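You operate a simulated robot arm through the tools that you are given. There is no shell and no other tool.

You are at the controls of a simulated robot arm. One attempt, no reset.

Task
Put things in order on the top of the wooden work bench. At the end: the blue rubber bung is on the red tray; the orange bulb (marked "21 W") stands where the clear bulb (marked "5 W") stood; the clear bulb from the top of the wooden work bench stands where the black coil (marked "1") stood; the black coil from the top of the wooden work bench is on the gold cover plate; whatever was shut is shut again. Leave all else as you found it, and nothing knocked over.

It is judged by the outcome, as a careful person would: the job done as asked, and still so three seconds after it is handed in. It fails if anything else is knocked over, pushed out of place, dropped, spilled or broken. A push-on lid holds only when it is set on centred and level and pressed home; a screw cap is set on level and turned clockwise until tight.

Robot
A 6-joint arm with a two-finger gripper, fixed in place. Base frame: the origin is at the foot of the arm, x ahead of it, y to its left, z up; the work surface is at about z = 0. Units: mm, rad, N and s.
With the tool pointing down near the work surface it reaches from about 180 to 480 mm from the base axis. Its first joint turns from -1.152 to 1.152 rad. Payload 1.76 kg.
Tool frame: the origin (TCP) lies between the finger pads and is the grasp point; the fingertips stand 29 mm ahead of it; z points along the fingers, y is the line along which they close. Largest opening 82 mm; the body of the gripper starts 58 mm behind the TCP.
Orientation is that of the tool frame in the base frame, as a unit quaternion [w, x, y, z]. With the fingers straight down and closing along the base's y, the tool's x points along the base's -x, its y along +y and its z along -z.

Tools
- The arm moves only by the tool play_rows. Its argument "plan" is a list of rows, each a list of 2 entries, a list of its own where there are three numbers: the shift along the base's x, y, z in mm, then the turn, a rotation vector about the base's x, y, z in rad. In form: [[[dx, dy, dz], [wx, wy, wz]], ...]. A call has 1 to 20 rows; each row is the pose to reach, as a shift and turn from the pose commanded when the call began. "grip" is the finger opening in mm, from 0 to 82, set as the call begins (left out, the last holds). A row lasts 0.2 s, in which the tool goes at most 50 mm and 0.15 rad; a call with a longer step from one row to the next is refused whole, and so is a gripper value outside its range. Where a pose cannot be reached the arm comes as near as it can. A force on the tool above 40 N (or 10 N above the force at the start of the call, whichever is more), or a blocked arm, ends the call early, and 0.2 s more pass. The fingers move at their own pace and stop on an object; they squeeze with about 34 N. The grip force told is the motor's: it shows also when the fingers shut on nothing. Time passes only in rows, and 0.2 s behind the last, so rows that repeat a pose let the fingers close. The reply holds the time, the measured pose of the TCP, the force on the tool along the base axes, the opening and the grip force, in the units named above and with some noise, with the torque about the TCP (base axes, N m) and any sound that the robot's microphone picked up.
- Cameras (640 x 400 px; columns grow to the right, rows downward): "scene" is fixed at [58.2, 353.4, 432.8]; the picture's right is [-0.71, -0.70, 0.00], its down [-0.42, 0.42, -0.81] and it looks along [0.57, -0.57, -0.59] (base axes); focal length 238 px, centre (320, 200). "wrist" rides on the gripper at [79, 4, -90] in the tool frame; the picture's right is [-0.05, 1.00, 0.00], its down [-0.71, -0.04, -0.71] and it looks along [-0.71, -0.04, 0.71] (tool axes); focal length 256 px, centre (320, 200).
- grab_frame(camera): a new picture of that camera. No time passes.
- locate(camera, pixels): there is no depth. For up to 12 entries [column, row, z] of the newest picture of that camera ("zoom" is the newest enlarged one), the place [x, y] in the base frame at which the ray of that pixel passes the height z, good to about 2 mm, but the place of the scene camera against the robot may be out by one fixed shift of up to 25 mm in any direction. No time passes.
- close_up(camera, box): a new picture of the part [left, top, right, bottom] of that camera's present view, enlarged. No time passes.
- hand_in(): hands the job in; it is judged then, once.

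Unless the task says otherwise, let go and move clear before handing in.

The tools are called after "Emit:" as a command line: name --argument value ..., lists and objects as JSON in quotes. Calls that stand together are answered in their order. play_rows: Moves the arm, as the interface text tells. Its arguments: {"type":"object","properties":{"plan":{"type":"array","items":{"type":"array"}},"grip":{"type":"number"}},"required":["plan"]} The other tools are called the same way: grab_frame (camera) takes a picture; locate (camera, pixels) gives the place at which the rays of pixels pass given heights; close_up (camera, box) takes an enlarged picture of a part of a camera's view; hand_in () hands the job in.

At the start:

```text
clock: 0.0
ee_pos: [290.3, 26.3, 268.8]
orientation: [0.0, 0.0, 1.0, 0.0]
force: [-0.5, 0.8, 0.2]
moment: [-0.04, 0.01, -0.01]
opening: 81.8
grasp_force: 0.1
```

scene: 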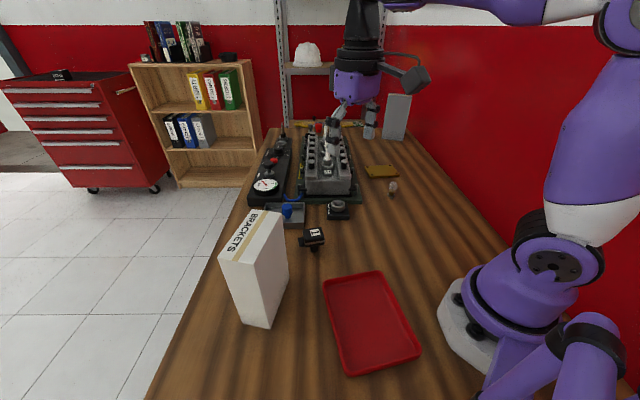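
wrist: 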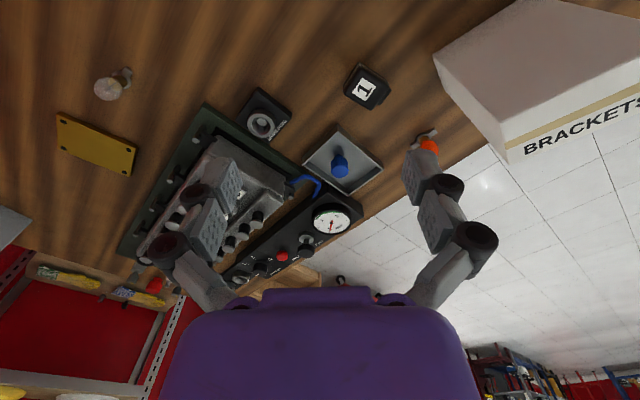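

The pictures show the coil "1" near wrist pixel (366,88), the clear bulb near (112,85), the gold plate near (95,145), and a blue bung in a tray near (340,165). I'll look closer before moving.

Emit:
close_up --camera "scene" --box '[230, 170, 370, 260]'

Emit:
close_up --camera "scene" --box '[240, 80, 420, 200]'

Emit:
close_up --camera "wrist" --box '[200, 50, 480, 230]'

Emit:
close_up --camera "wrist" --box '[0, 50, 280, 230]'

```text
4.44 times, centred on (300, 215) of scene
```

zoom: 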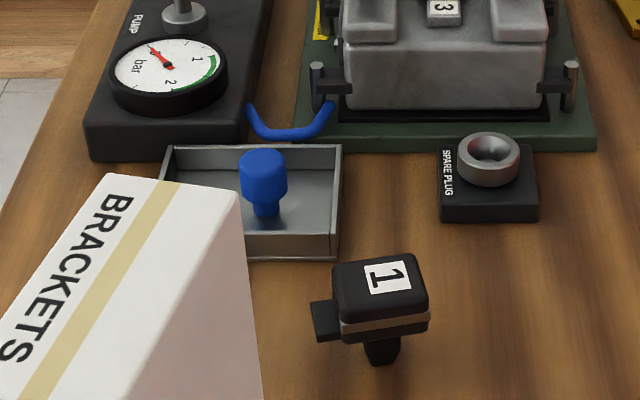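

```text
3.33 times, centred on (330, 140) of scene
```

zoom: 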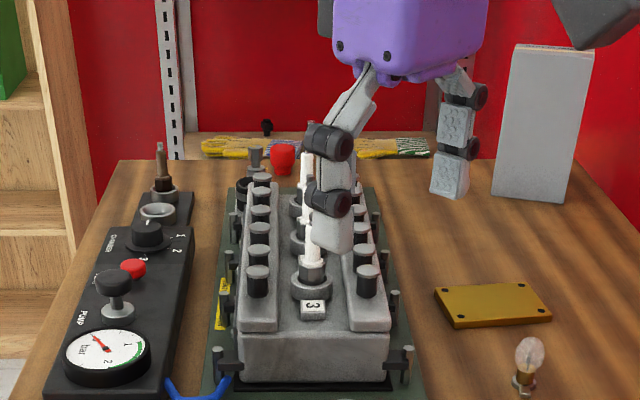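

```text
2.22 times, centred on (340, 140) of wrist
```

zoom: 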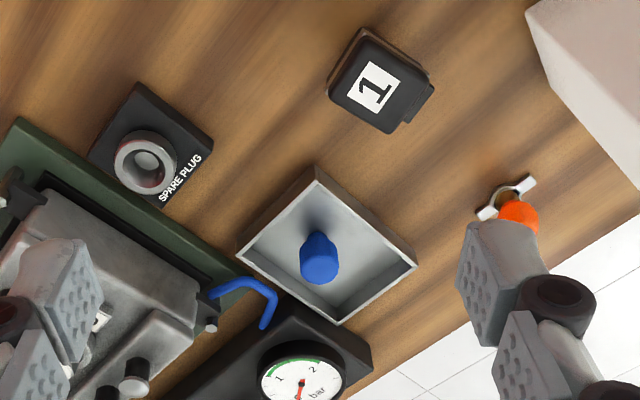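

```text
2.22 times, centred on (140, 140) of wrist
```

zoom: 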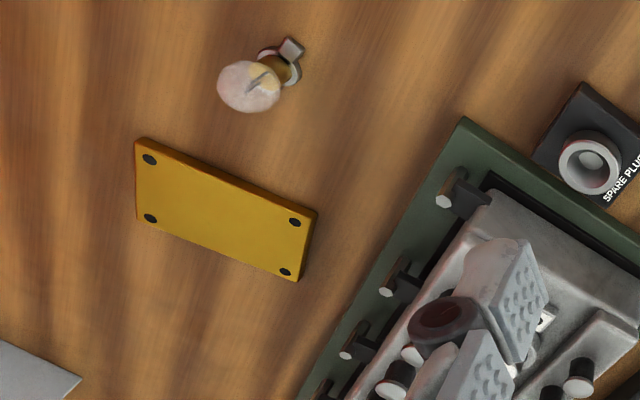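

The zoom shows the clear bulb (base about zoom pixel (280,62)) and the gold plate corners. I'll measure these along with the other objects in the wrist view.

Emit:
locate --camera "zoom" --pixels '[[280, 68, 0], [280, 68, 10], [248, 86, 40], [140, 140, 8], [316, 212, 8], [298, 278, 8], [138, 216, 8], [292, 48, 5]]'

Emit:
locate --camera "wrist" --pixels '[[368, 86, 0], [368, 86, 30], [340, 175, 0], [339, 160, 30], [428, 135, 0], [428, 147, 30], [335, 125, 20], [300, 163, 20], [342, 194, 20], [383, 166, 20]]'

Emit:
locate --camera "scene" --pixels '[[314, 249, 0], [313, 235, 30], [391, 196, 0], [288, 217, 0], [381, 171, 8], [326, 281, 5], [380, 272, 5], [421, 350, 5], [347, 375, 5]]'

Emit:
close_up --camera "wrist" --box '[320, 40, 480, 140]'

Emit:
close_up --camera "wrist" --box '[80, 40, 160, 120]'

Emit:
close_up --camera "scene" --box '[360, 155, 440, 205]'

```text
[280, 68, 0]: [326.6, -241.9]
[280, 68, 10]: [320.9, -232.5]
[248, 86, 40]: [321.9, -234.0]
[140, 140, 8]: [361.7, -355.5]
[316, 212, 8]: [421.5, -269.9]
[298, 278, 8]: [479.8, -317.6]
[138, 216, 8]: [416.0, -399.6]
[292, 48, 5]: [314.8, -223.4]
```

```text
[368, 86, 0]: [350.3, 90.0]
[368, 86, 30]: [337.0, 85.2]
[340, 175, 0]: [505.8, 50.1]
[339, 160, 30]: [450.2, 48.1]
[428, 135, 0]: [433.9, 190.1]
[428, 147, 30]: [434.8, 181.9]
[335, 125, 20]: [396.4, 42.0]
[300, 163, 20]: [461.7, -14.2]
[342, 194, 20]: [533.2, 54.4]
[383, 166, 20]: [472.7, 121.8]
```

```text
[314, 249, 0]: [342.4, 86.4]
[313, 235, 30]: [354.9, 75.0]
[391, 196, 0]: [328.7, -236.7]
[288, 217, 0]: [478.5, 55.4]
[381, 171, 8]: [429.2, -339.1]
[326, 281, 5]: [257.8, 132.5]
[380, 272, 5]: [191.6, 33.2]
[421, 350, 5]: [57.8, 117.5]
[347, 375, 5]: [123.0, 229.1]
```

```text
4.00 times, centred on (400, 90) of wrist
```

zoom: 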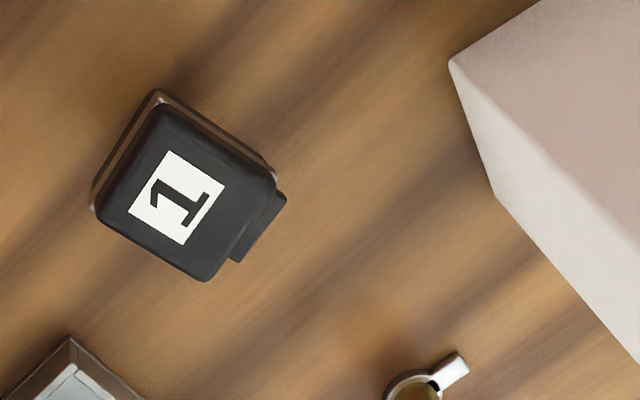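

```text
5.00 times, centred on (120, 80) of wrist
```

zoom: 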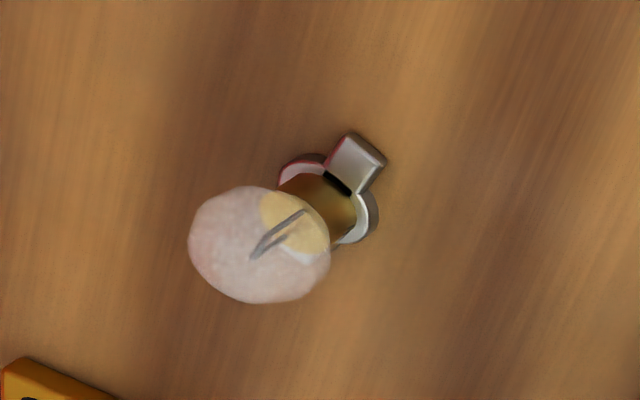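

```text
8.00 times, centred on (400, 180) of scene
```

zoom: 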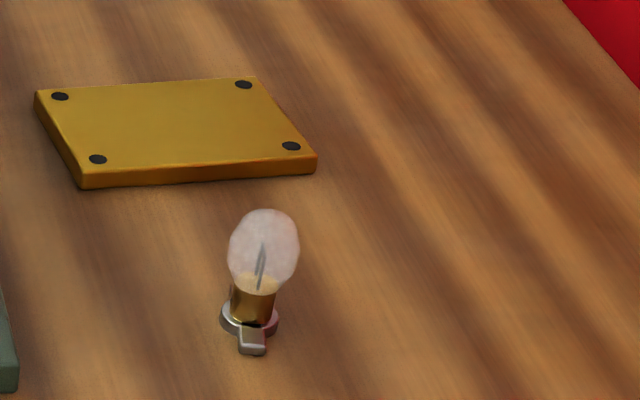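

Plate corners come out roughly 500–570 mm from the base, so I'll need outward tilt there; coil is near (340,85), clear bulb near (326,-240), orange bulb near (434,186) behind the box. I'll locate the box and move the wrist over for a better look.

Emit:
locate --camera "scene" --pixels '[[268, 328, 0], [289, 277, 0], [241, 319, 0], [219, 258, 100], [253, 268, 100], [285, 215, 100]]'

Emit:
play_rows --plan '[[[-10, 20, 0], [0, 0, 0]], [[-30, 40, 0], [0, 0, 0]], [[-50, 60, 0], [0, 0, 0]], [[-60, 70, 0], [0, 0, 0]], [[-60, 70, 0], [0, 0, 0]]]'

Emit:
grab_frame --camera "wrist"

```text
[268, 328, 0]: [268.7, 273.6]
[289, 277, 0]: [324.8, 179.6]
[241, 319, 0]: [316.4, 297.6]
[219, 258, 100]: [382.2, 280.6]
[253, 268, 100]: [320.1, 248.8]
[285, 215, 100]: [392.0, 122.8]
```

```text
clock: 1.2
ee_pos: [229.8, 99.1, 269.6]
orientation: [0.0, 0.0, 1.0, 0.0]
force: [0.2, -0.5, -0.7]
moment: [0.03, -0.04, -0.01]
opening: 82.1
grasp_force: 0.0
```

```text
taken
```

wrist: 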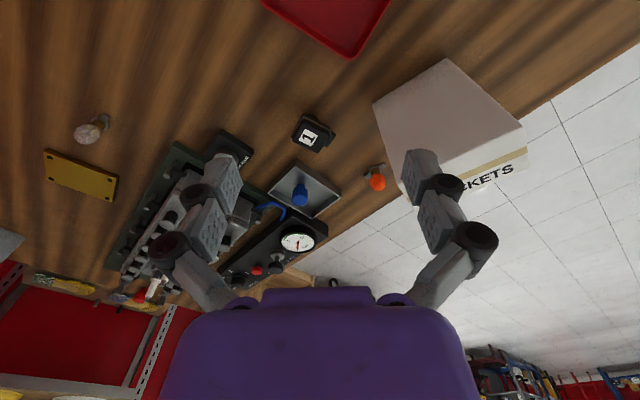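

The scene box base is about (269–372, 180–298) and about 165 mm tall; the orange bulb now shows clear at wrist (377,180), and the coil at (312,135). I'll take close-ups here.

Emit:
close_up --camera "wrist" --box '[240, 100, 400, 220]'

Emit:
locate --camera "wrist" --pixels '[[374, 172, 0], [378, 182, 30], [373, 101, 0], [403, 186, 0], [299, 205, 0], [300, 190, 30], [312, 131, 30], [347, 58, 5], [390, 2, 10]]'

Emit:
grab_frame --camera "scene"

```text
3.33 times, centred on (320, 160) of wrist
```

zoom: 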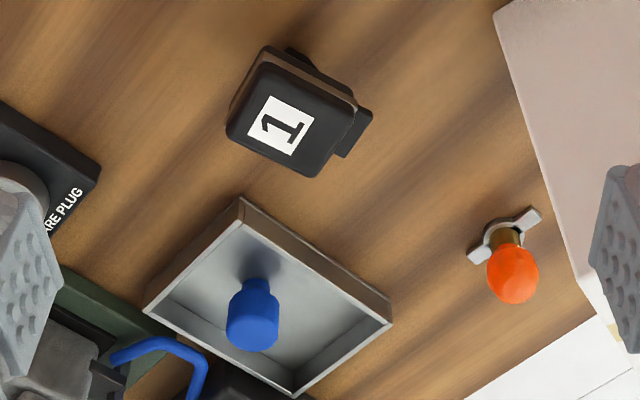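

```text
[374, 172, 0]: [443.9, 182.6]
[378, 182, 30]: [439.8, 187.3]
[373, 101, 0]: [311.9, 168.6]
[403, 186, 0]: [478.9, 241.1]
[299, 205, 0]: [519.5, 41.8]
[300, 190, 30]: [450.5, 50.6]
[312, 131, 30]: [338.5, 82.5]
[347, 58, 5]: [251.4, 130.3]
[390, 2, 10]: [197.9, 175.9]
```

```text
taken
```

scene: 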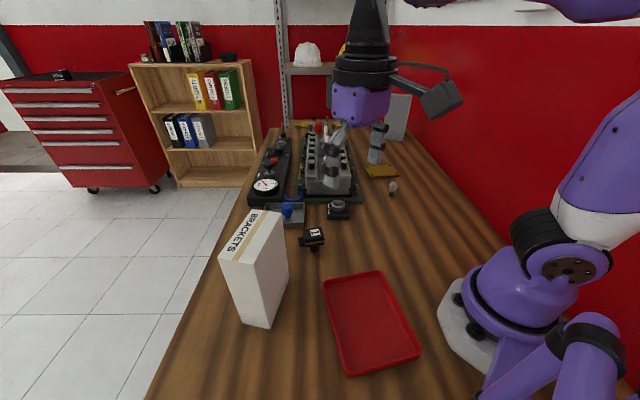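

The coil is near (338,83) and the arm geometry looks clear. I'll lower to get a close, near-axis view of the coil.

Emit:
play_rows --plan '[[[10, -5, -30], [0, 0, 0]], [[20, -10, -60], [0, 0, 0]], [[30, -12, -90], [0, 0, 0]], [[30, -12, -110], [0, 0, 0]], [[30, -12, -110], [0, 0, 0]]]'

Emit:
grab_frame --camera "wrist"

Emit:
close_up --camera "wrist" --box '[240, 80, 400, 180]'

```text
clock: 2.4
ee_pos: [261.6, 85.0, 159.7]
orientation: [-0.001, -0.001, 1.0, 0.0]
force: [0.8, -0.3, 0.1]
moment: [-0.03, 0.02, -0.03]
opening: 82.2
grasp_force: 0.1
```

```text
taken
```

wrist: 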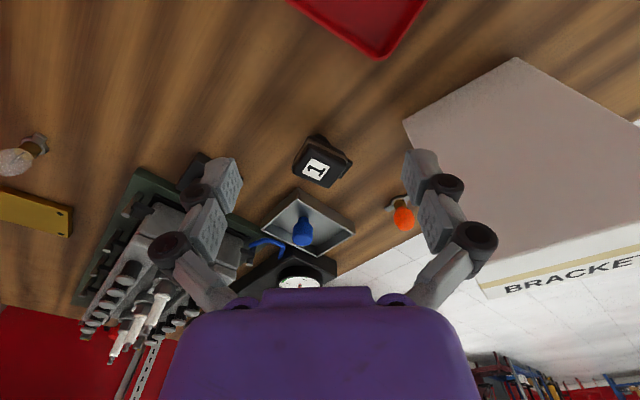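

```text
4.00 times, centred on (320, 130) of wrist
```

zoom: 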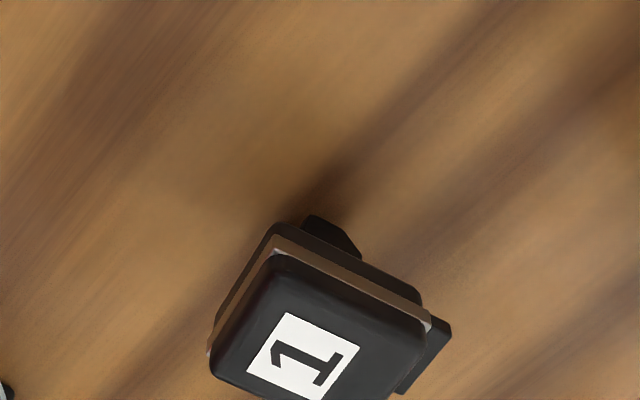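

The coil's stem foot shows around zoom (330,228) under the head. I'll take a fuller close-up to measure its head corners.

Emit:
close_up --camera "wrist" --box '[272, 120, 368, 200]'

Emit:
close_up --camera "scene" --box '[280, 215, 344, 260]'

```text
5.00 times, centred on (320, 160) of wrist
```

zoom: 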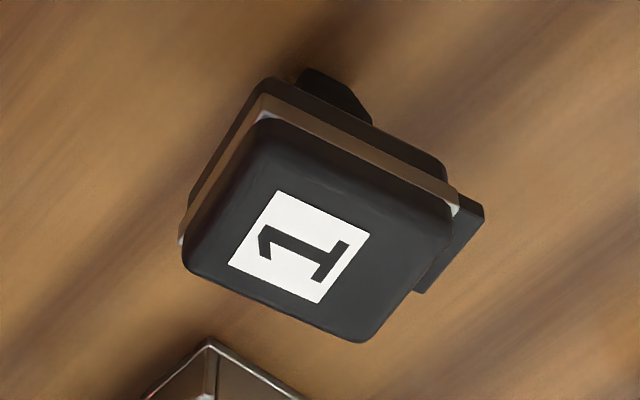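

```text
8.89 times, centred on (312, 238) of scene
```

zoom: 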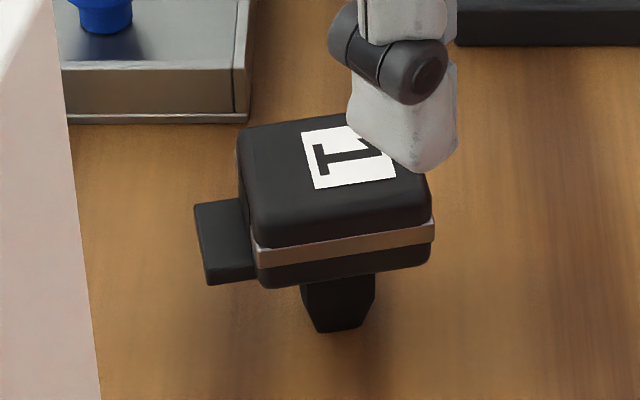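

Now I'll locate foot and head corners in the wrist view at several candidate heights.

Emit:
locate --camera "wrist" --pixels '[[318, 135, 0], [328, 140, 0], [323, 141, 0], [310, 143, 35], [293.4, 172.4, 35], [329, 187.6, 35], [346, 160, 35], [310, 143, 45], [293.4, 172.4, 45], [329, 187.6, 45], [346, 160, 45]]'

Emit:
locate --camera "scene" --pixels '[[314.2, 252, 0], [303.5, 230, 35], [305.5, 243, 35], [324, 240, 35], [303.5, 230, 45], [305.5, 243, 45], [324, 240, 45]]'

```text
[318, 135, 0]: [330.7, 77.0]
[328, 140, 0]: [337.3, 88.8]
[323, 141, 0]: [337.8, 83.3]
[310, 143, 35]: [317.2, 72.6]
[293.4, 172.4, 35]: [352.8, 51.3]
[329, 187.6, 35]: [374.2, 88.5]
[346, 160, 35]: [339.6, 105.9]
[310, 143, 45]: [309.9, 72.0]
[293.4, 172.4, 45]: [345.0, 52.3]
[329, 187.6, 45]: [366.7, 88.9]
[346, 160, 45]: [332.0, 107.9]
```

```text
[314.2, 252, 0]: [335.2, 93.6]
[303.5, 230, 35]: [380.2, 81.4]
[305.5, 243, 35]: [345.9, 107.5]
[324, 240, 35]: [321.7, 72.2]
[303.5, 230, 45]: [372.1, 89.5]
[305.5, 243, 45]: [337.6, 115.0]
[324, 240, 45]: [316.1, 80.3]
```

Head centre fits (338,80) at top z≈45, edges at −30°/60°, with the connector on the +60° side; so I'd grip along −30°. Next I'll raise and go over towards the plate to view it and test the reach.

Emit:
play_rows --plan '[[[0, -10, 40], [0, 0, 0]], [[0, -30, 80], [0, 0, 0]], [[0, -60, 110], [0, 0, 0]], [[0, -105, 110], [0, 0, 0]], [[0, -150, 110], [0, 0, 0]], [[0, -195, 110], [0, 0, 0]], [[0, -240, 110], [0, 0, 0]], [[0, -285, 110], [0, 0, 0]], [[0, -325, 100], [0, 0, 0]], [[0, -325, 80], [0, 0, 0]], [[0, -325, 80], [0, 0, 0]]]'

Emit:
grab_frame --camera "wrist"

Emit:
grab_frame --camera "scene"

```text
clock: 4.8
ee_pos: [261.7, -238.9, 238.4]
orientation: [0.0, 0.0, 1.0, 0.0]
force: [0.4, 1.1, 0.1]
moment: [-0.03, 0.0, 0.02]
opening: 81.9
grasp_force: 0.2
```

```text
taken
```

wrist: 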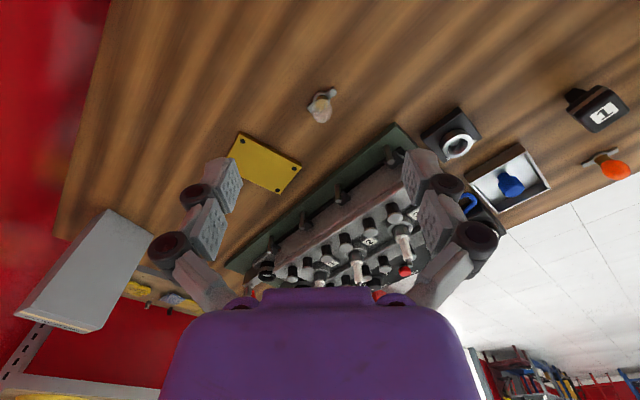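

```text
taken
```

scene: 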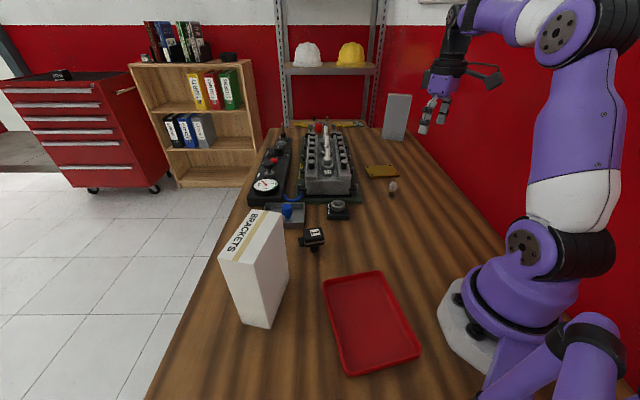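

The plate shows at wrist (265,163) and the clear bulb at (321,105). I'll zoom in on both and measure.

Emit:
close_up --camera "wrist" --box '[210, 80, 370, 200]'

Emit:
close_up --camera "wrist" --box '[288, 80, 352, 130]'

```text
3.33 times, centred on (290, 140) of wrist
```

zoom: 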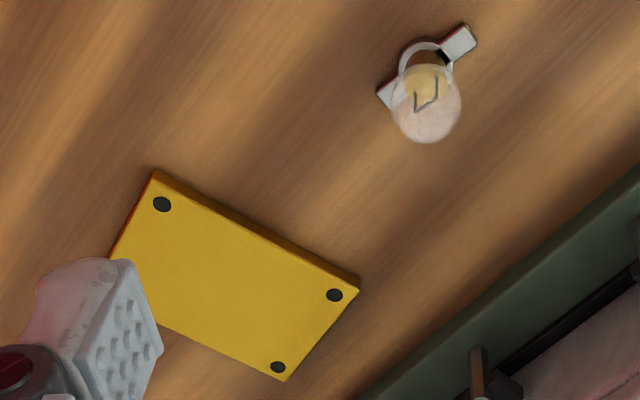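

```text
8.00 times, centred on (320, 105) of wrist
```

zoom: 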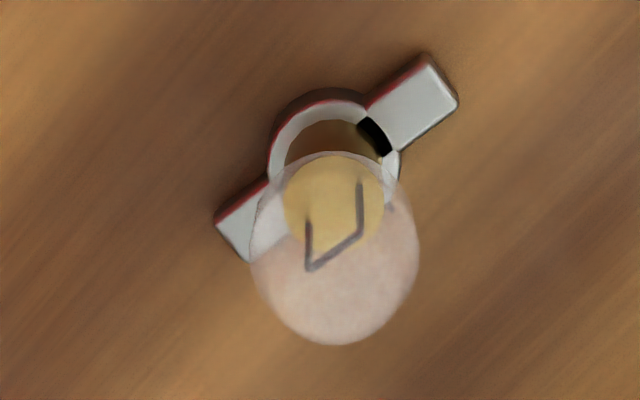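

I'll locate the bulb base, tabs, glass and the plate corners in this wrist view.

Emit:
locate --camera "wrist" --pixels '[[321.9, 100.4, 3], [335, 91, 3], [309, 109.6, 3], [321.9, 111.9, 40], [321.9, 111.9, 35], [240.5, 131, 8], [301.4, 164.9, 8], [288.5, 194, 8], [227.6, 156.5, 8], [390, 122, 5], [320, 200, 0]]'

Emit:
locate --camera "scene" --pixels '[[391.2, 195.5, 3], [393, 180, 35], [364.6, 166.6, 8], [391.4, 164.6, 8], [399.6, 174.5, 8], [370.4, 178.4, 8]]'

```text
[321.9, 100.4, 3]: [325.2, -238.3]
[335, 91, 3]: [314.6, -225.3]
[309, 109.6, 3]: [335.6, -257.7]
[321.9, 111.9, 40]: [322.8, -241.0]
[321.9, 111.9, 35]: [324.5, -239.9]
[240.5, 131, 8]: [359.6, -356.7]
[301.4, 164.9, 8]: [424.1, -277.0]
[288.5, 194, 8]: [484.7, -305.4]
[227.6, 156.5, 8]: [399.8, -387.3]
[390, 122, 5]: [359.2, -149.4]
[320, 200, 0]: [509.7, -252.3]
```

```text
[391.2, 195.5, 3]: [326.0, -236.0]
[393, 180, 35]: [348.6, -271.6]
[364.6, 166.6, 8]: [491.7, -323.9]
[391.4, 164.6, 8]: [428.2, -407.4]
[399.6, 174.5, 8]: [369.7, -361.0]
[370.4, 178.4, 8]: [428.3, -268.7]
```

The plate centre is about (421,−335) (r≈538) and the clear bulb base is (325,−239). I'll test the tool-down reach above the plate at a safe height.

Emit:
play_rows --plan '[[[35, -20, 0], [0, 0, 0]], [[70, -40, 0], [0, 0, 0]], [[110, -60, 0], [0, 0, 0]], [[150, -85, 0], [0, 0, 0]], [[150, -85, -40], [0, 0, 0]], [[150, -85, -80], [0, 0, 0]], [[150, -85, -80], [0, 0, 0]], [[150, -85, -80], [0, 0, 0]]]'

Emit:
grab_frame --camera "scene"

```text
clock: 6.6
ee_pos: [372.5, -273.4, 150.1]
orientation: [0.0, -0.001, 1.0, -0.001]
force: [0.0, 0.5, -0.7]
moment: [-0.01, 0.01, 0.03]
opening: 82.0
grasp_force: 0.1
out of reach, approached as far as the arm can: row 2, 3, 4, 5, 6, 7, 8
```

```text
taken
```

scene: 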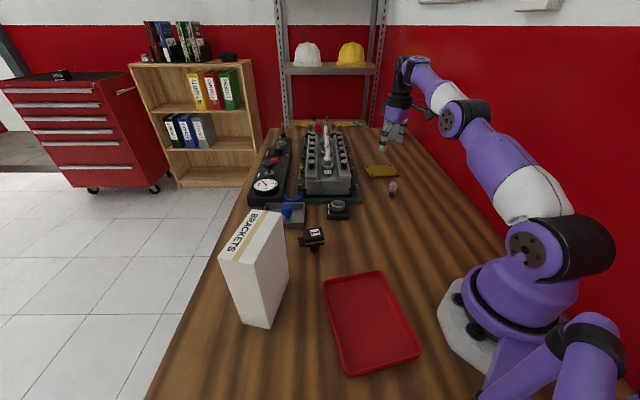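

Tool-down reach stopped at r≈462 here, so tilting outward is needed. I'll back off, yaw to −38.5°, and see what pose the arm reports.

Emit:
play_rows --plan '[[[-10, 7, 20], [0, 0, -0.12]], [[-20, 15, 40], [0, 0, -0.24]], [[-35, 25, 50], [0, 0, -0.36]], [[-50, 35, 60], [0, 0, -0.48]], [[-60, 45, 60], [0, 0, -0.6]], [[-60, 45, 60], [0, 0, -0.672]], [[-60, 45, 60], [0, 0, -0.672]]]'

```text
clock: 8.2
ee_pos: [311.8, -228.8, 209.9]
orientation: [-0.001, 0.33, 0.944, 0.0]
force: [0.2, -0.3, 0.1]
moment: [0.01, 0.0, -0.03]
opening: 82.0
grasp_force: 0.1
```

The commanded pose is the clamped one, so it's now (312,−228,210). I'll tilt outward 0.5 rad and extend over the plate to test reach at z≈110.

Emit:
play_rows --plan '[[[0, 0, 0], [-0.0778, -0.0978, 0]], [[0, 0, 0], [-0.1556, -0.1957, 0]], [[0, 0, 0], [-0.2334, -0.2935, 0]], [[0, 0, 0], [-0.3112, -0.3913, 0]], [[25, -25, 0], [-0.3112, -0.3913, 0]], [[50, -50, 0], [-0.3112, -0.3913, 0]], [[75, -75, 0], [-0.3112, -0.3913, 0]], [[99, -99, 0], [-0.3112, -0.3913, 0]], [[99, -99, -35], [-0.3112, -0.3913, 0]], [[99, -99, -70], [-0.3112, -0.3913, 0]], [[99, -99, -100], [-0.3112, -0.3913, 0]], [[99, -99, -100], [-0.3112, -0.3913, 0]]]'

Emit:
grab_frame --camera "wrist"

Emit:
grab_frame --camera "scene"

```text
clock: 10.8
ee_pos: [409.3, -327.1, 109.0]
orientation: [0.234, 0.318, 0.915, -0.081]
force: [0.7, 0.3, 0.1]
moment: [-0.01, 0.0, 0.04]
opening: 82.1
grasp_force: 0.1
```

```text
taken
```

wrist: 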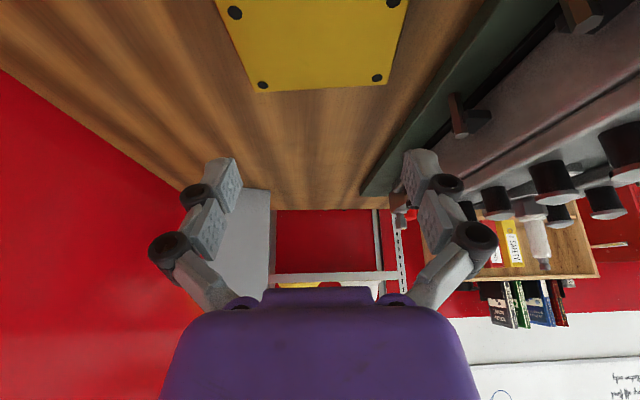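

```text
taken
```

scene: 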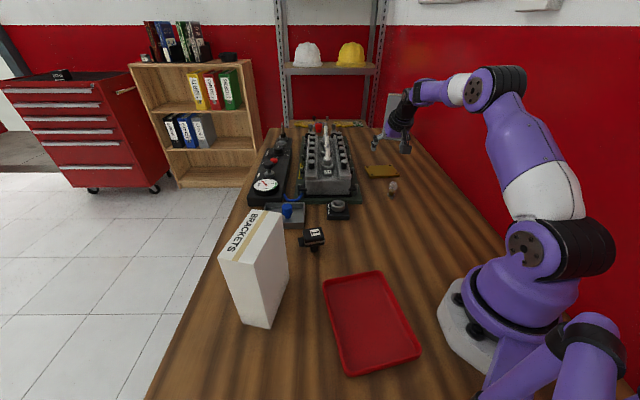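

Reached with margin at (409,−327,109). I'll check the reach right down at z≈65 (tips still above the plate), also to get plate corner views.

Emit:
play_rows --plan '[[[0, 0, -25], [0, 0, 0]], [[0, 0, -45], [0, 0, 0]], [[0, 0, -45], [0, 0, 0]]]'

Emit:
grab_frame --camera "wrist"

Emit:
locate --camera "wrist" --pixels '[[320, 200, 0]]'

```text
clock: 11.6
ee_pos: [409.3, -328.5, 65.5]
orientation: [0.234, 0.32, 0.915, -0.082]
force: [0.0, 0.8, 0.2]
moment: [0.01, 0.0, -0.02]
opening: 81.9
grasp_force: 0.0
```

```text
taken
```

wrist: 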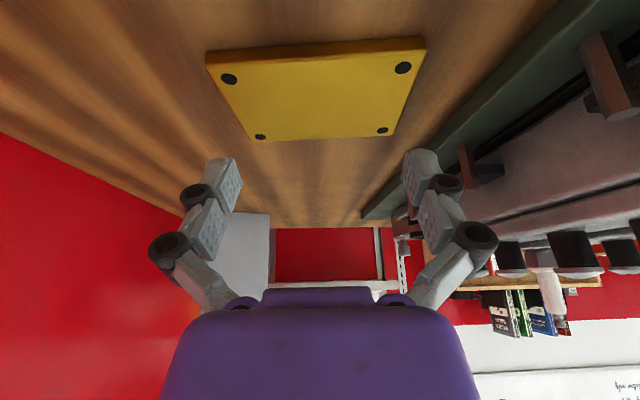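

```text
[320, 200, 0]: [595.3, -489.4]
```

Reach at z≈65 is fine. I'll measure the plate's top corners from this closer view.

Emit:
close_up --camera "wrist" --box '[192, 10, 448, 170]'

Emit:
locate --camera "wrist" --pixels '[[207, 54, 8], [424, 38, 8], [393, 134, 8], [250, 139, 8], [207, 54, 10], [424, 38, 10], [393, 134, 10], [250, 139, 10]]'

```text
2.50 times, centred on (320, 90) of wrist
```

zoom: 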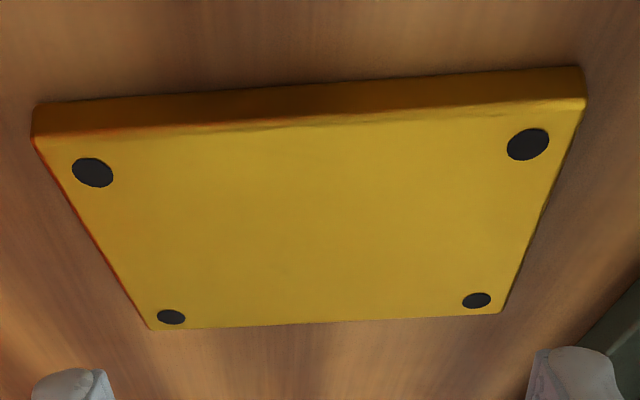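

```text
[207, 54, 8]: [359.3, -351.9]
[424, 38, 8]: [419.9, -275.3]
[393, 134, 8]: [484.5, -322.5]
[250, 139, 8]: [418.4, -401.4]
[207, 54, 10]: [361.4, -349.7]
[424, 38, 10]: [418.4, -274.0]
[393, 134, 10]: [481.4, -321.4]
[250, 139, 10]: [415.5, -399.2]
```

Emit:
locate --camera "wrist" --pixels '[[206, 52, 0], [423.2, 36.8, 0], [207.2, 67.2, 8], [424, 50, 8], [392, 134.8, 8], [252, 141.2, 8], [207.2, 67.2, 10], [424, 50, 10], [392, 134.8, 10], [252, 141.2, 10]]'

```text
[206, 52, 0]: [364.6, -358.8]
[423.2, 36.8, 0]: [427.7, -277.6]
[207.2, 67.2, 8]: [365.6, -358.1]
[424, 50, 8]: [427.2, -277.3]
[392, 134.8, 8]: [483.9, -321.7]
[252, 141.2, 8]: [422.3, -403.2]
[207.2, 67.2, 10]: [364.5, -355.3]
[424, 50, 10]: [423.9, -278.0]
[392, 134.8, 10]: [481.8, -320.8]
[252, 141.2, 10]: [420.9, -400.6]
```

Plate: corners (365,−358), (427,−277), (484,−322), (422,−403), 8 mm thick, centre (425,−340). Now I'll lift away and go over the coil, keeping the tilt and yawing +98.5° so the fingers close across its plain faces.

Emit:
play_rows --plan '[[[-20, 15, 30], [0, 0, 0]], [[-45, 35, 60], [0, 0, 0]], [[-70, 57, 90], [0, 0, 0.14]], [[-90, 85, 120], [0, 0, 0.28]], [[-110, 115, 150], [0, 0, 0.42]], [[-125, 145, 175], [0, 0, 0.56]], [[-135, 185, 185], [0, 0, 0.7]], [[-140, 230, 185], [0, 0, 0.84]], [[-140, 275, 185], [0, 0, 0.98]], [[-140, 320, 185], [0, 0, 1.12]], [[-130, 360, 185], [0, 0, 1.26]], [[-110, 390, 185], [0, 0, 1.4]], [[-90, 400, 185], [0, 0, 1.55]], [[-85, 400, 185], [0, 0, 1.69]], [[-85, 400, 185], [0, 0, 1.719]], [[-85, 400, 185], [0, 0, 1.719]]]'

Emit:
grab_frame --camera "wrist"

Emit:
grab_frame --camera "scene"

```text
clock: 15.0
ee_pos: [325.5, 72.3, 251.3]
orientation: [0.215, -0.484, 0.839, 0.124]
force: [-0.7, 0.3, 0.4]
moment: [0.0, -0.01, 0.02]
opening: 82.1
grasp_force: 0.0
```

```text
taken
```

wrist: 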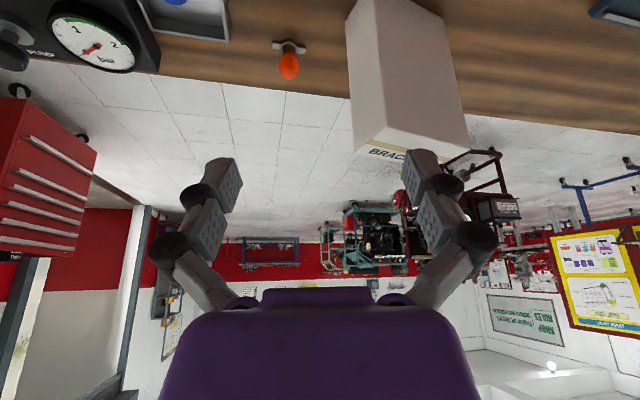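

```text
taken
```

scene: 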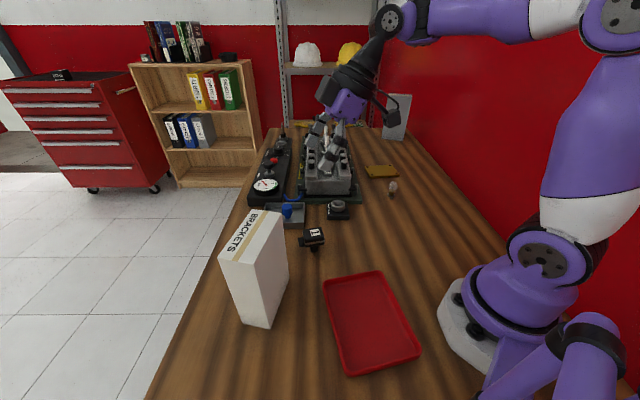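

The tilted pose is reachable over the coil. I'll narrow the fingers to 66 and descend to z≈90 above the coil, then check alignment.

Emit:
play_rows --grip 66 --plan '[[[3, -1, -40], [0, 0, 0]], [[6.8, -2, -80], [0, 0, 0]], [[6.8, -2, -120], [0, 0, 0]], [[6.8, -2, -160], [0, 0, 0]], [[6.8, -2, -160], [0, 0, 0]]]'

Emit:
grab_frame --camera "wrist"

Emit:
close_up --camera "scene" --box '[240, 150, 400, 270]'

```text
clock: 16.2
ee_pos: [332.0, 71.2, 91.0]
orientation: [0.214, -0.484, 0.84, 0.123]
force: [0.2, 0.3, 1.0]
moment: [0.0, 0.01, 0.04]
opening: 65.9
grasp_force: 0.1
```

```text
taken
```

wrist: 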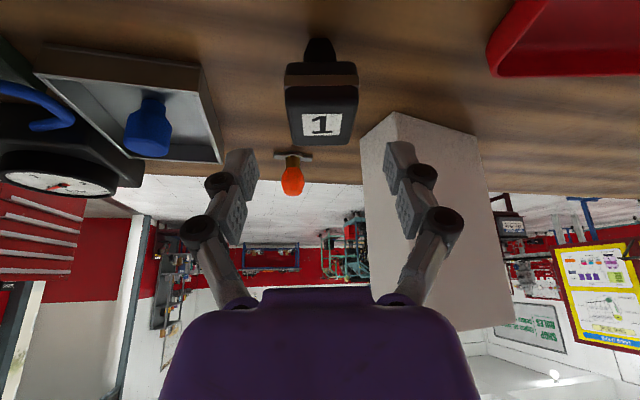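

```text
3.33 times, centred on (320, 210) of scene
```

zoom: 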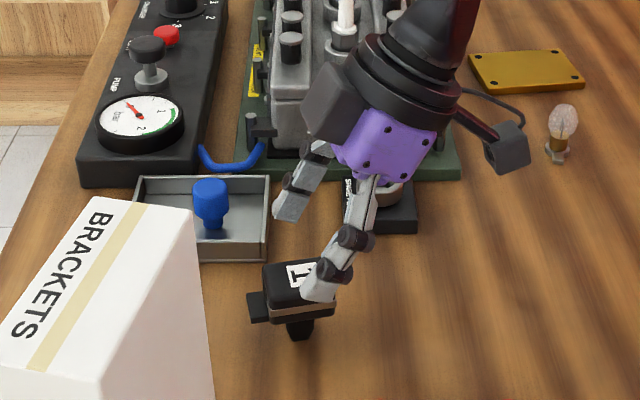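

The coil is square and centred (col ≈322) between the fingers (cols 240–395). I'll descend 41 mm and check.

Emit:
play_rows --plan '[[[0, 0, -15], [0, 0, 0]], [[0, 0, -30], [0, 0, 0]], [[0, 0, -40], [0, 0, 0]], [[0, 0, -40], [0, 0, 0]]]'

Emit:
grab_frame --camera "wrist"

Emit:
close_up --camera "scene" --box '[260, 190, 360, 270]'

```text
clock: 17.2
ee_pos: [332.6, 70.1, 52.6]
orientation: [0.214, -0.485, 0.839, 0.124]
force: [0.5, -0.6, -1.2]
moment: [0.0, 0.01, -0.04]
opening: 65.7
grasp_force: 0.1
```

```text
taken
```

wrist: 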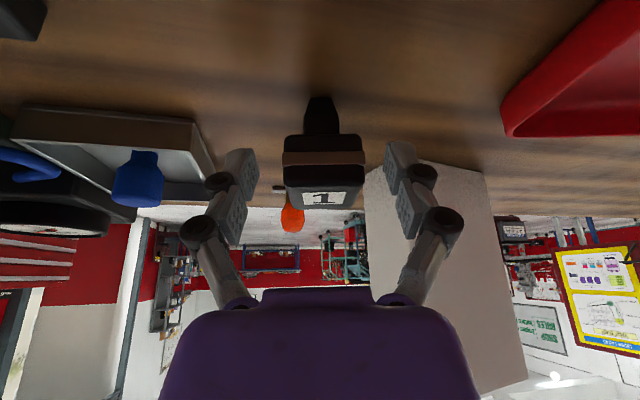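

```text
5.00 times, centred on (310, 230) of scene
```

zoom: 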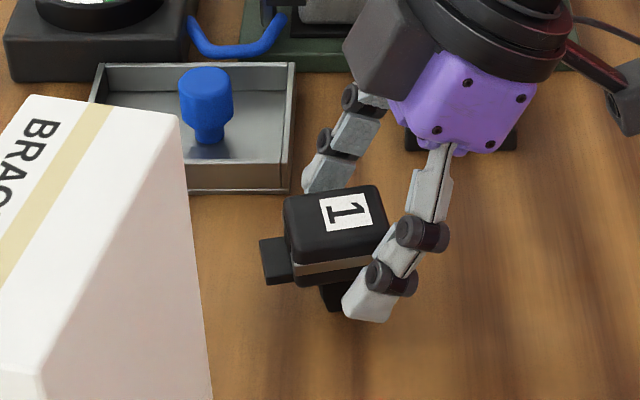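

The head is between the fingers; the scene suggests the fingers may sit a few mm short of its centre along the heading. I'll check by locating the foot and the head's top corners.

Emit:
close_up --camera "wrist" --box '[240, 80, 400, 220]'

Emit:
locate --camera "wrist" --pixels '[[320, 97, 0], [285, 152, 30], [363, 152, 30], [285, 187, 45], [364, 187, 45], [300, 208, 45], [350, 208, 45]]'

```text
2.86 times, centred on (320, 150) of wrist
```

zoom: 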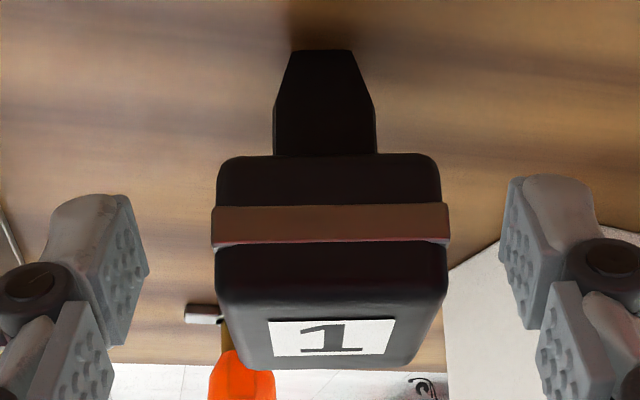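

```text
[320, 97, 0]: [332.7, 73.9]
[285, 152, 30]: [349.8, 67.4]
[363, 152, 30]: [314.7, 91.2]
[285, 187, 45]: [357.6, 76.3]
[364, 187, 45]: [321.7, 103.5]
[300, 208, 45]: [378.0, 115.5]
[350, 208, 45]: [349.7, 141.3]
```

The foot's near edge is at (333,74), so the coil centre is ≈(336,80) as planned. Closing on the head now.

Emit:
play_rows --grip 20 --plan '[[[0, 0, 0], [0, 0, 0]], [[0, 0, 0], [0, 0, 0]], [[0, 0, 0], [0, 0, 0]], [[0, 0, 0], [0, 0, 0]]]'

Emit:
close_up --camera "wrist" --box '[240, 80, 400, 220]'

Emit:
close_up --camera "scene" --box '[260, 190, 360, 270]'

```text
clock: 18.2
ee_pos: [331.6, 70.6, 51.2]
orientation: [0.215, -0.484, 0.839, 0.124]
force: [3.3, 0.6, 5.9]
moment: [0.1, -0.18, -0.02]
opening: 35.6
grasp_force: 33.6
```

```text
2.86 times, centred on (320, 150) of wrist
```

zoom: 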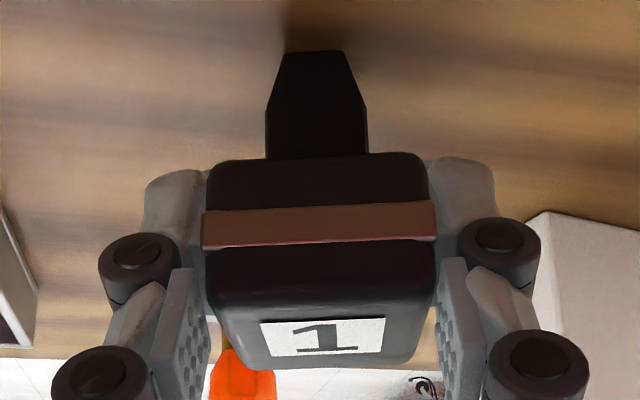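

```text
5.00 times, centred on (310, 230) of scene
```

zoom: 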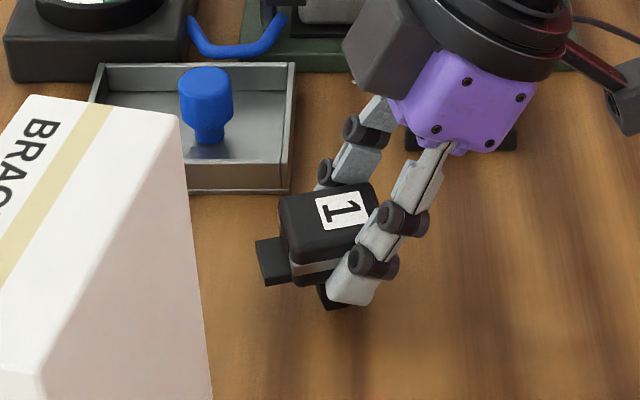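

Gripped: opening 35.6, force 33.6. I'll lift 40 mm and verify the coil comes up level.

Emit:
play_rows --plan '[[[0, 0, 8], [0, 0, 0]], [[0, 0, 20], [0, 0, 0]], [[0, 0, 40], [0, 0, 0]], [[0, 0, 40], [0, 0, 0]]]'

Emit:
close_up --camera "scene" --box '[260, 180, 360, 260]'

Emit:
close_up --camera "wrist" --box '[240, 80, 400, 220]'

```text
clock: 19.2
ee_pos: [331.9, 69.5, 92.8]
orientation: [0.214, -0.485, 0.839, 0.124]
force: [-0.5, 0.5, -1.9]
moment: [-0.01, 0.0, 0.02]
opening: 35.4
grasp_force: 34.1
```

```text
5.00 times, centred on (310, 220) of scene
```

zoom: 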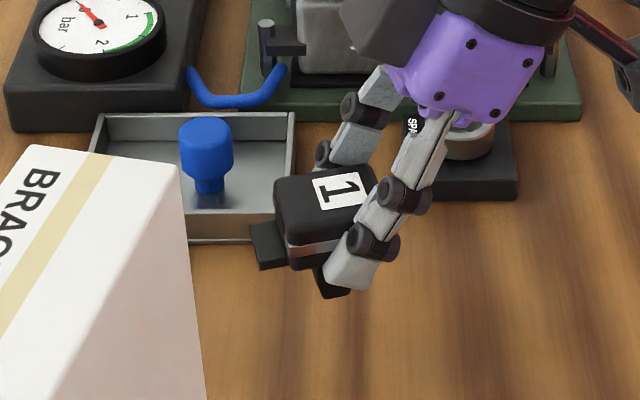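

```text
2.86 times, centred on (320, 150) of wrist
```

zoom: 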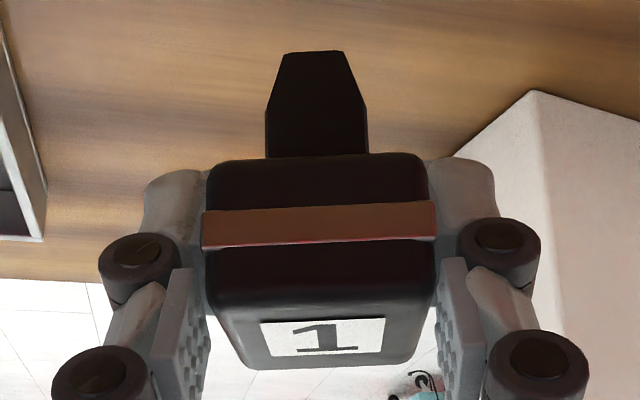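

The coil is steady in the grip (same pixels in the wrist view). I'll carry it over at z≈250, yaw back −98.5°, and stop 40 mm above the plate.

Emit:
play_rows --plan '[[[0, 0, 40], [0, 0, 0]], [[-2, -2, 85], [0, 0, 0]], [[-6, -10, 125], [0, 0, 0]], [[-12, -30, 155], [0, 0, -0.1]], [[-27, -65, 160], [0, 0, -0.24]], [[-42, -105, 160], [0, 0, -0.38]], [[-52, -148, 160], [0, 0, -0.52]], [[-54, -190, 160], [0, 0, -0.66]], [[-52, -230, 160], [0, 0, -0.8]], [[-42, -265, 155], [0, 0, -0.94]], [[-27, -292, 145], [0, 0, -1.08]], [[-10, -315, 130], [0, 0, -1.22]], [[10, -335, 110], [0, 0, -1.36]], [[30, -355, 90], [0, 0, -1.5]], [[50, -373, 70], [0, 0, -1.62]], [[68, -389, 50], [0, 0, -1.719]], [[80, -400, 30], [0, 0, -1.719]], [[80, -400, 10], [0, 0, -1.719]], [[80, -400, 10], [0, 0, -1.719]]]'

Emit:
grab_frame --camera "wrist"

Emit:
close_up --camera "scene" --box '[320, 90, 448, 210]'

```text
clock: 23.2
ee_pos: [411.9, -329.9, 100.0]
orientation: [0.232, 0.319, 0.915, -0.08]
force: [-0.3, 0.6, -1.4]
moment: [0.03, 0.01, 0.01]
opening: 35.4
grasp_force: 34.4
```

```text
taken
```

wrist: 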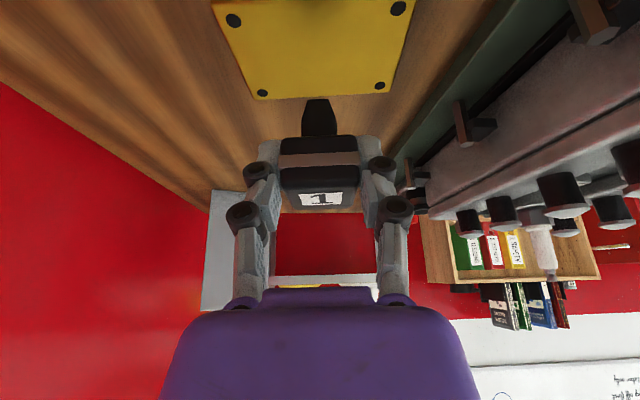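

```text
3.33 times, centred on (384, 150) of scene
```

zoom: 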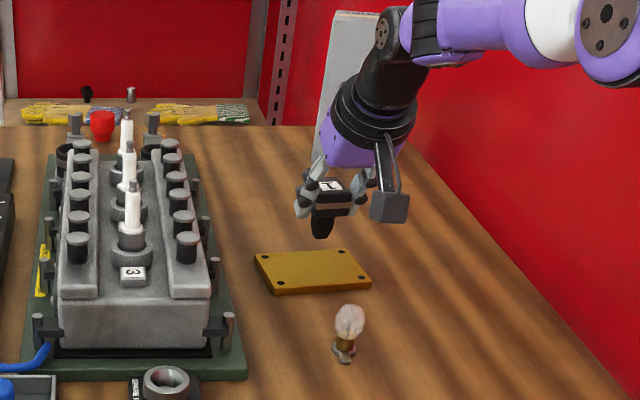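

The coil hangs level above the plate. I'll check the foot's location versus the plate corners before lowering.

Emit:
locate --camera "wrist" --pixels '[[307, 98, 49], [328, 98, 49], [318, 98, 49], [265, 99, 8], [386, 91, 8]]'

Emit:
play_rows --plan '[[[0, 0, -15], [0, 0, 0]], [[0, 0, -28], [0, 0, 0]], [[0, 0, -34], [0, 0, 0]], [[0, 0, -34], [0, 0, 0]]]'

Emit:
grab_frame --camera "wrist"

Emit:
close_up --camera "scene" --box '[340, 120, 440, 200]'

```text
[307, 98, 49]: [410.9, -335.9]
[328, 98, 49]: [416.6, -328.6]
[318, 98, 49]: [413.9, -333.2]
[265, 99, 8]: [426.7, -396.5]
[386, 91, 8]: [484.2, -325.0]
```

```text
clock: 24.2
ee_pos: [410.9, -330.6, 65.7]
orientation: [0.233, 0.32, 0.915, -0.082]
force: [-0.1, -0.4, -1.1]
moment: [0.04, 0.01, 0.02]
opening: 35.2
grasp_force: 33.8
```

```text
taken
```

wrist: 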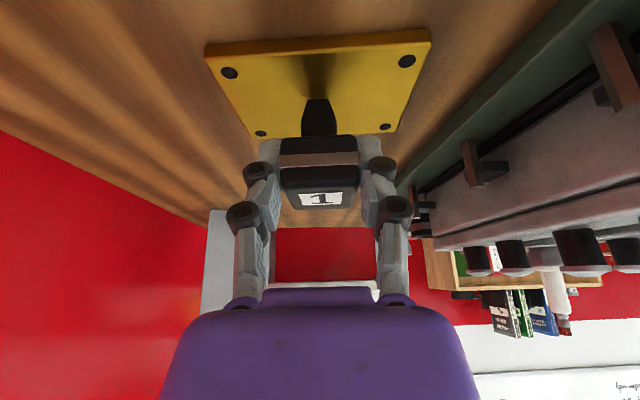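

```text
5.00 times, centred on (390, 160) of scene
```

zoom: 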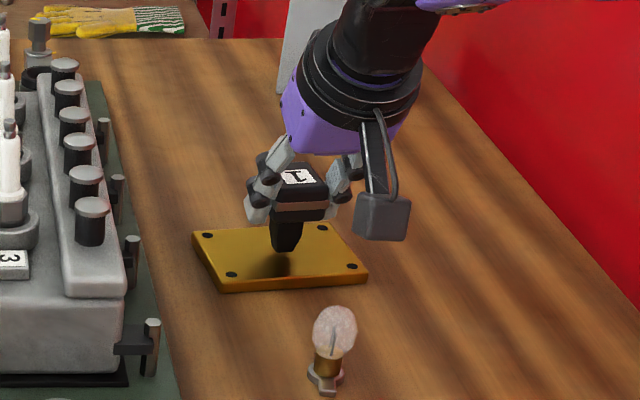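

The foot centre is ≈(419,−337), near mid-plate. I'll lower in small steps watching for contact force.

Emit:
play_rows --plan '[[[0, 0, -3], [0, 0, 0]], [[0, 0, -5], [0, 0, 0]], [[0, 0, -5], [0, 0, 0]]]'

Emit:
close_up --camera "scene" --box '[350, 130, 430, 190]'

```text
clock: 25.0
ee_pos: [412.4, -329.7, 61.9]
orientation: [0.234, 0.32, 0.914, -0.082]
force: [-0.2, 0.3, -0.2]
moment: [0.0, 0.01, -0.01]
opening: 35.4
grasp_force: 34.0
```

```text
6.67 times, centred on (390, 160) of scene
```

zoom: 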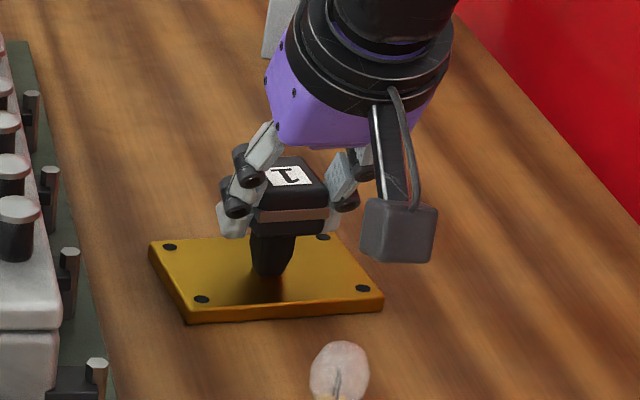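

Fz moved from about −1.4 to −0.2, perhaps first contact. I'll go 1 mm at a time.

Emit:
play_rows --plan '[[[0, 0, -1], [0, 0, 0]], [[0, 0, -1], [0, 0, 0]]]'

Emit:
play_rows --plan '[[[0, 0, -1], [0, 0, 0]], [[0, 0, -1], [0, 0, 0]]]'

```text
clock: 25.6
ee_pos: [412.2, -330.4, 61.9]
orientation: [0.234, 0.319, 0.915, -0.082]
force: [-0.1, 2.8, 5.7]
moment: [0.14, -0.1, -0.05]
opening: 35.2
grasp_force: 34.6
```

```text
clock: 26.2
ee_pos: [412.2, -330.2, 61.6]
orientation: [0.236, 0.319, 0.914, -0.082]
force: [-5.3, 4.3, 22.6]
moment: [0.12, -0.01, -0.01]
opening: 35.2
grasp_force: 33.5
```

Firm contact (Fz 22.6 N). I'll ease up 1 mm and then release gently.

Emit:
play_rows --plan '[[[0, 0, 1], [0, 0, 0]], [[0, 0, 1], [0, 0, 0]]]'

Emit:
play_rows --grip 56 --plan '[[[0, 0, 0], [0, 0, 0]], [[0, 0, 0], [0, 0, 0]], [[0, 0, 0], [0, 0, 0]]]'

Emit:
close_up --camera "scene" --box '[350, 130, 430, 190]'

Emit:
close_up --camera "wrist" --box '[200, 20, 440, 220]'

```text
clock: 26.8
ee_pos: [413.3, -331.1, 61.6]
orientation: [0.235, 0.319, 0.914, -0.081]
force: [4.5, -4.5, 17.6]
moment: [-0.29, -0.45, -0.02]
opening: 35.4
grasp_force: 33.7
```

```text
clock: 27.6
ee_pos: [411.1, -329.9, 60.3]
orientation: [0.234, 0.32, 0.915, -0.081]
force: [0.5, -0.1, 0.3]
moment: [0.0, 0.01, 0.0]
opening: 55.9
grasp_force: 0.1
```

```text
6.67 times, centred on (390, 160) of scene
```

zoom: 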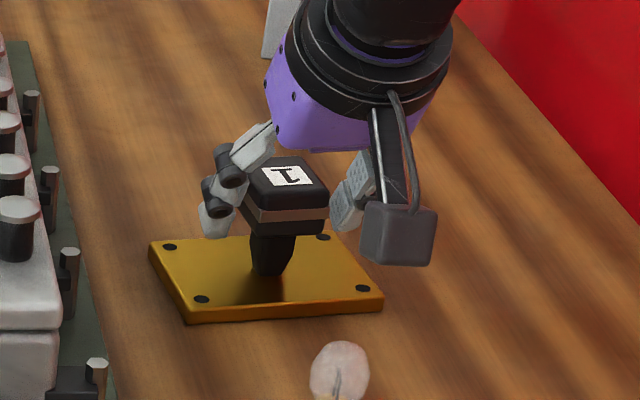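

```text
2.00 times, centred on (320, 120) of wrist
```

zoom: 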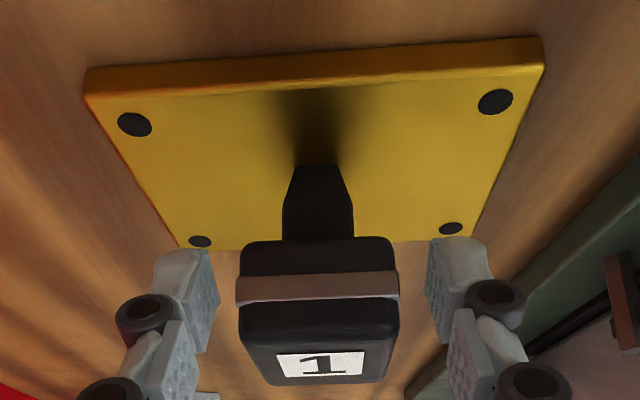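

The coil stands upright on the plate, released. I'll withdraw along the tool axis and untilt, heading back above the clear bulb area.

Emit:
play_rows --plan '[[[-12, 10, 29], [0, 0, 0]], [[-25, 20, 58], [0, 0, 0]], [[-37, 30, 88], [0, 0, 0]], [[-60, 50, 110], [0.0778, 0.0978, 0]], [[-85, 75, 125], [0.1556, 0.1957, 0]], [[-110, 100, 130], [0.2334, 0.2935, 0]], [[-135, 125, 130], [0.3112, 0.3913, 0]], [[-135, 125, 130], [0.3112, 0.3913, 0]]]'

Emit:
grab_frame --camera "wrist"

Emit:
close_up --camera "scene" --box '[350, 140, 430, 200]'

```text
clock: 29.4
ee_pos: [278.1, -202.9, 192.0]
orientation: [-0.001, 0.33, 0.944, 0.001]
force: [0.5, -0.3, 0.3]
moment: [0.0, 0.02, 0.01]
opening: 56.1
grasp_force: 0.1
```

```text
taken
```

wrist: 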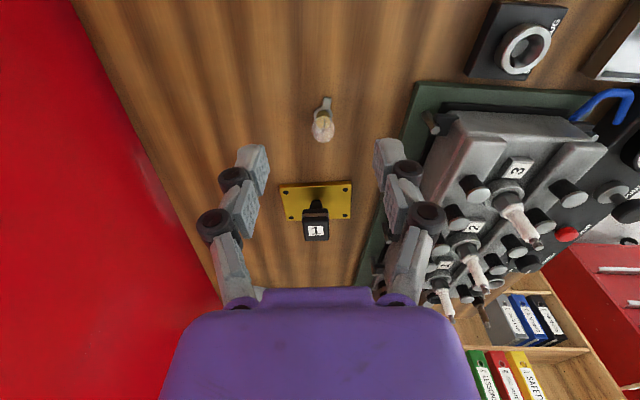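

```text
6.67 times, centred on (390, 170) of scene
```

zoom: 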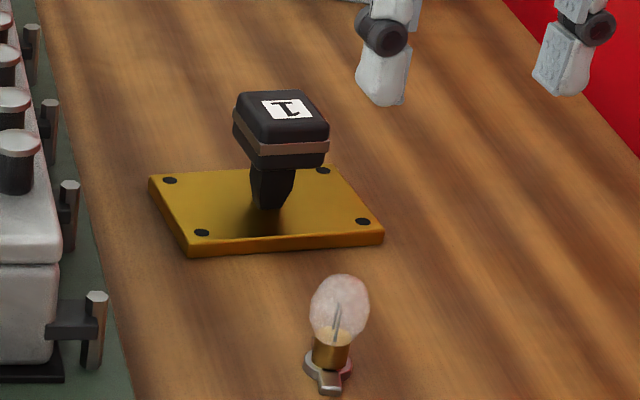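

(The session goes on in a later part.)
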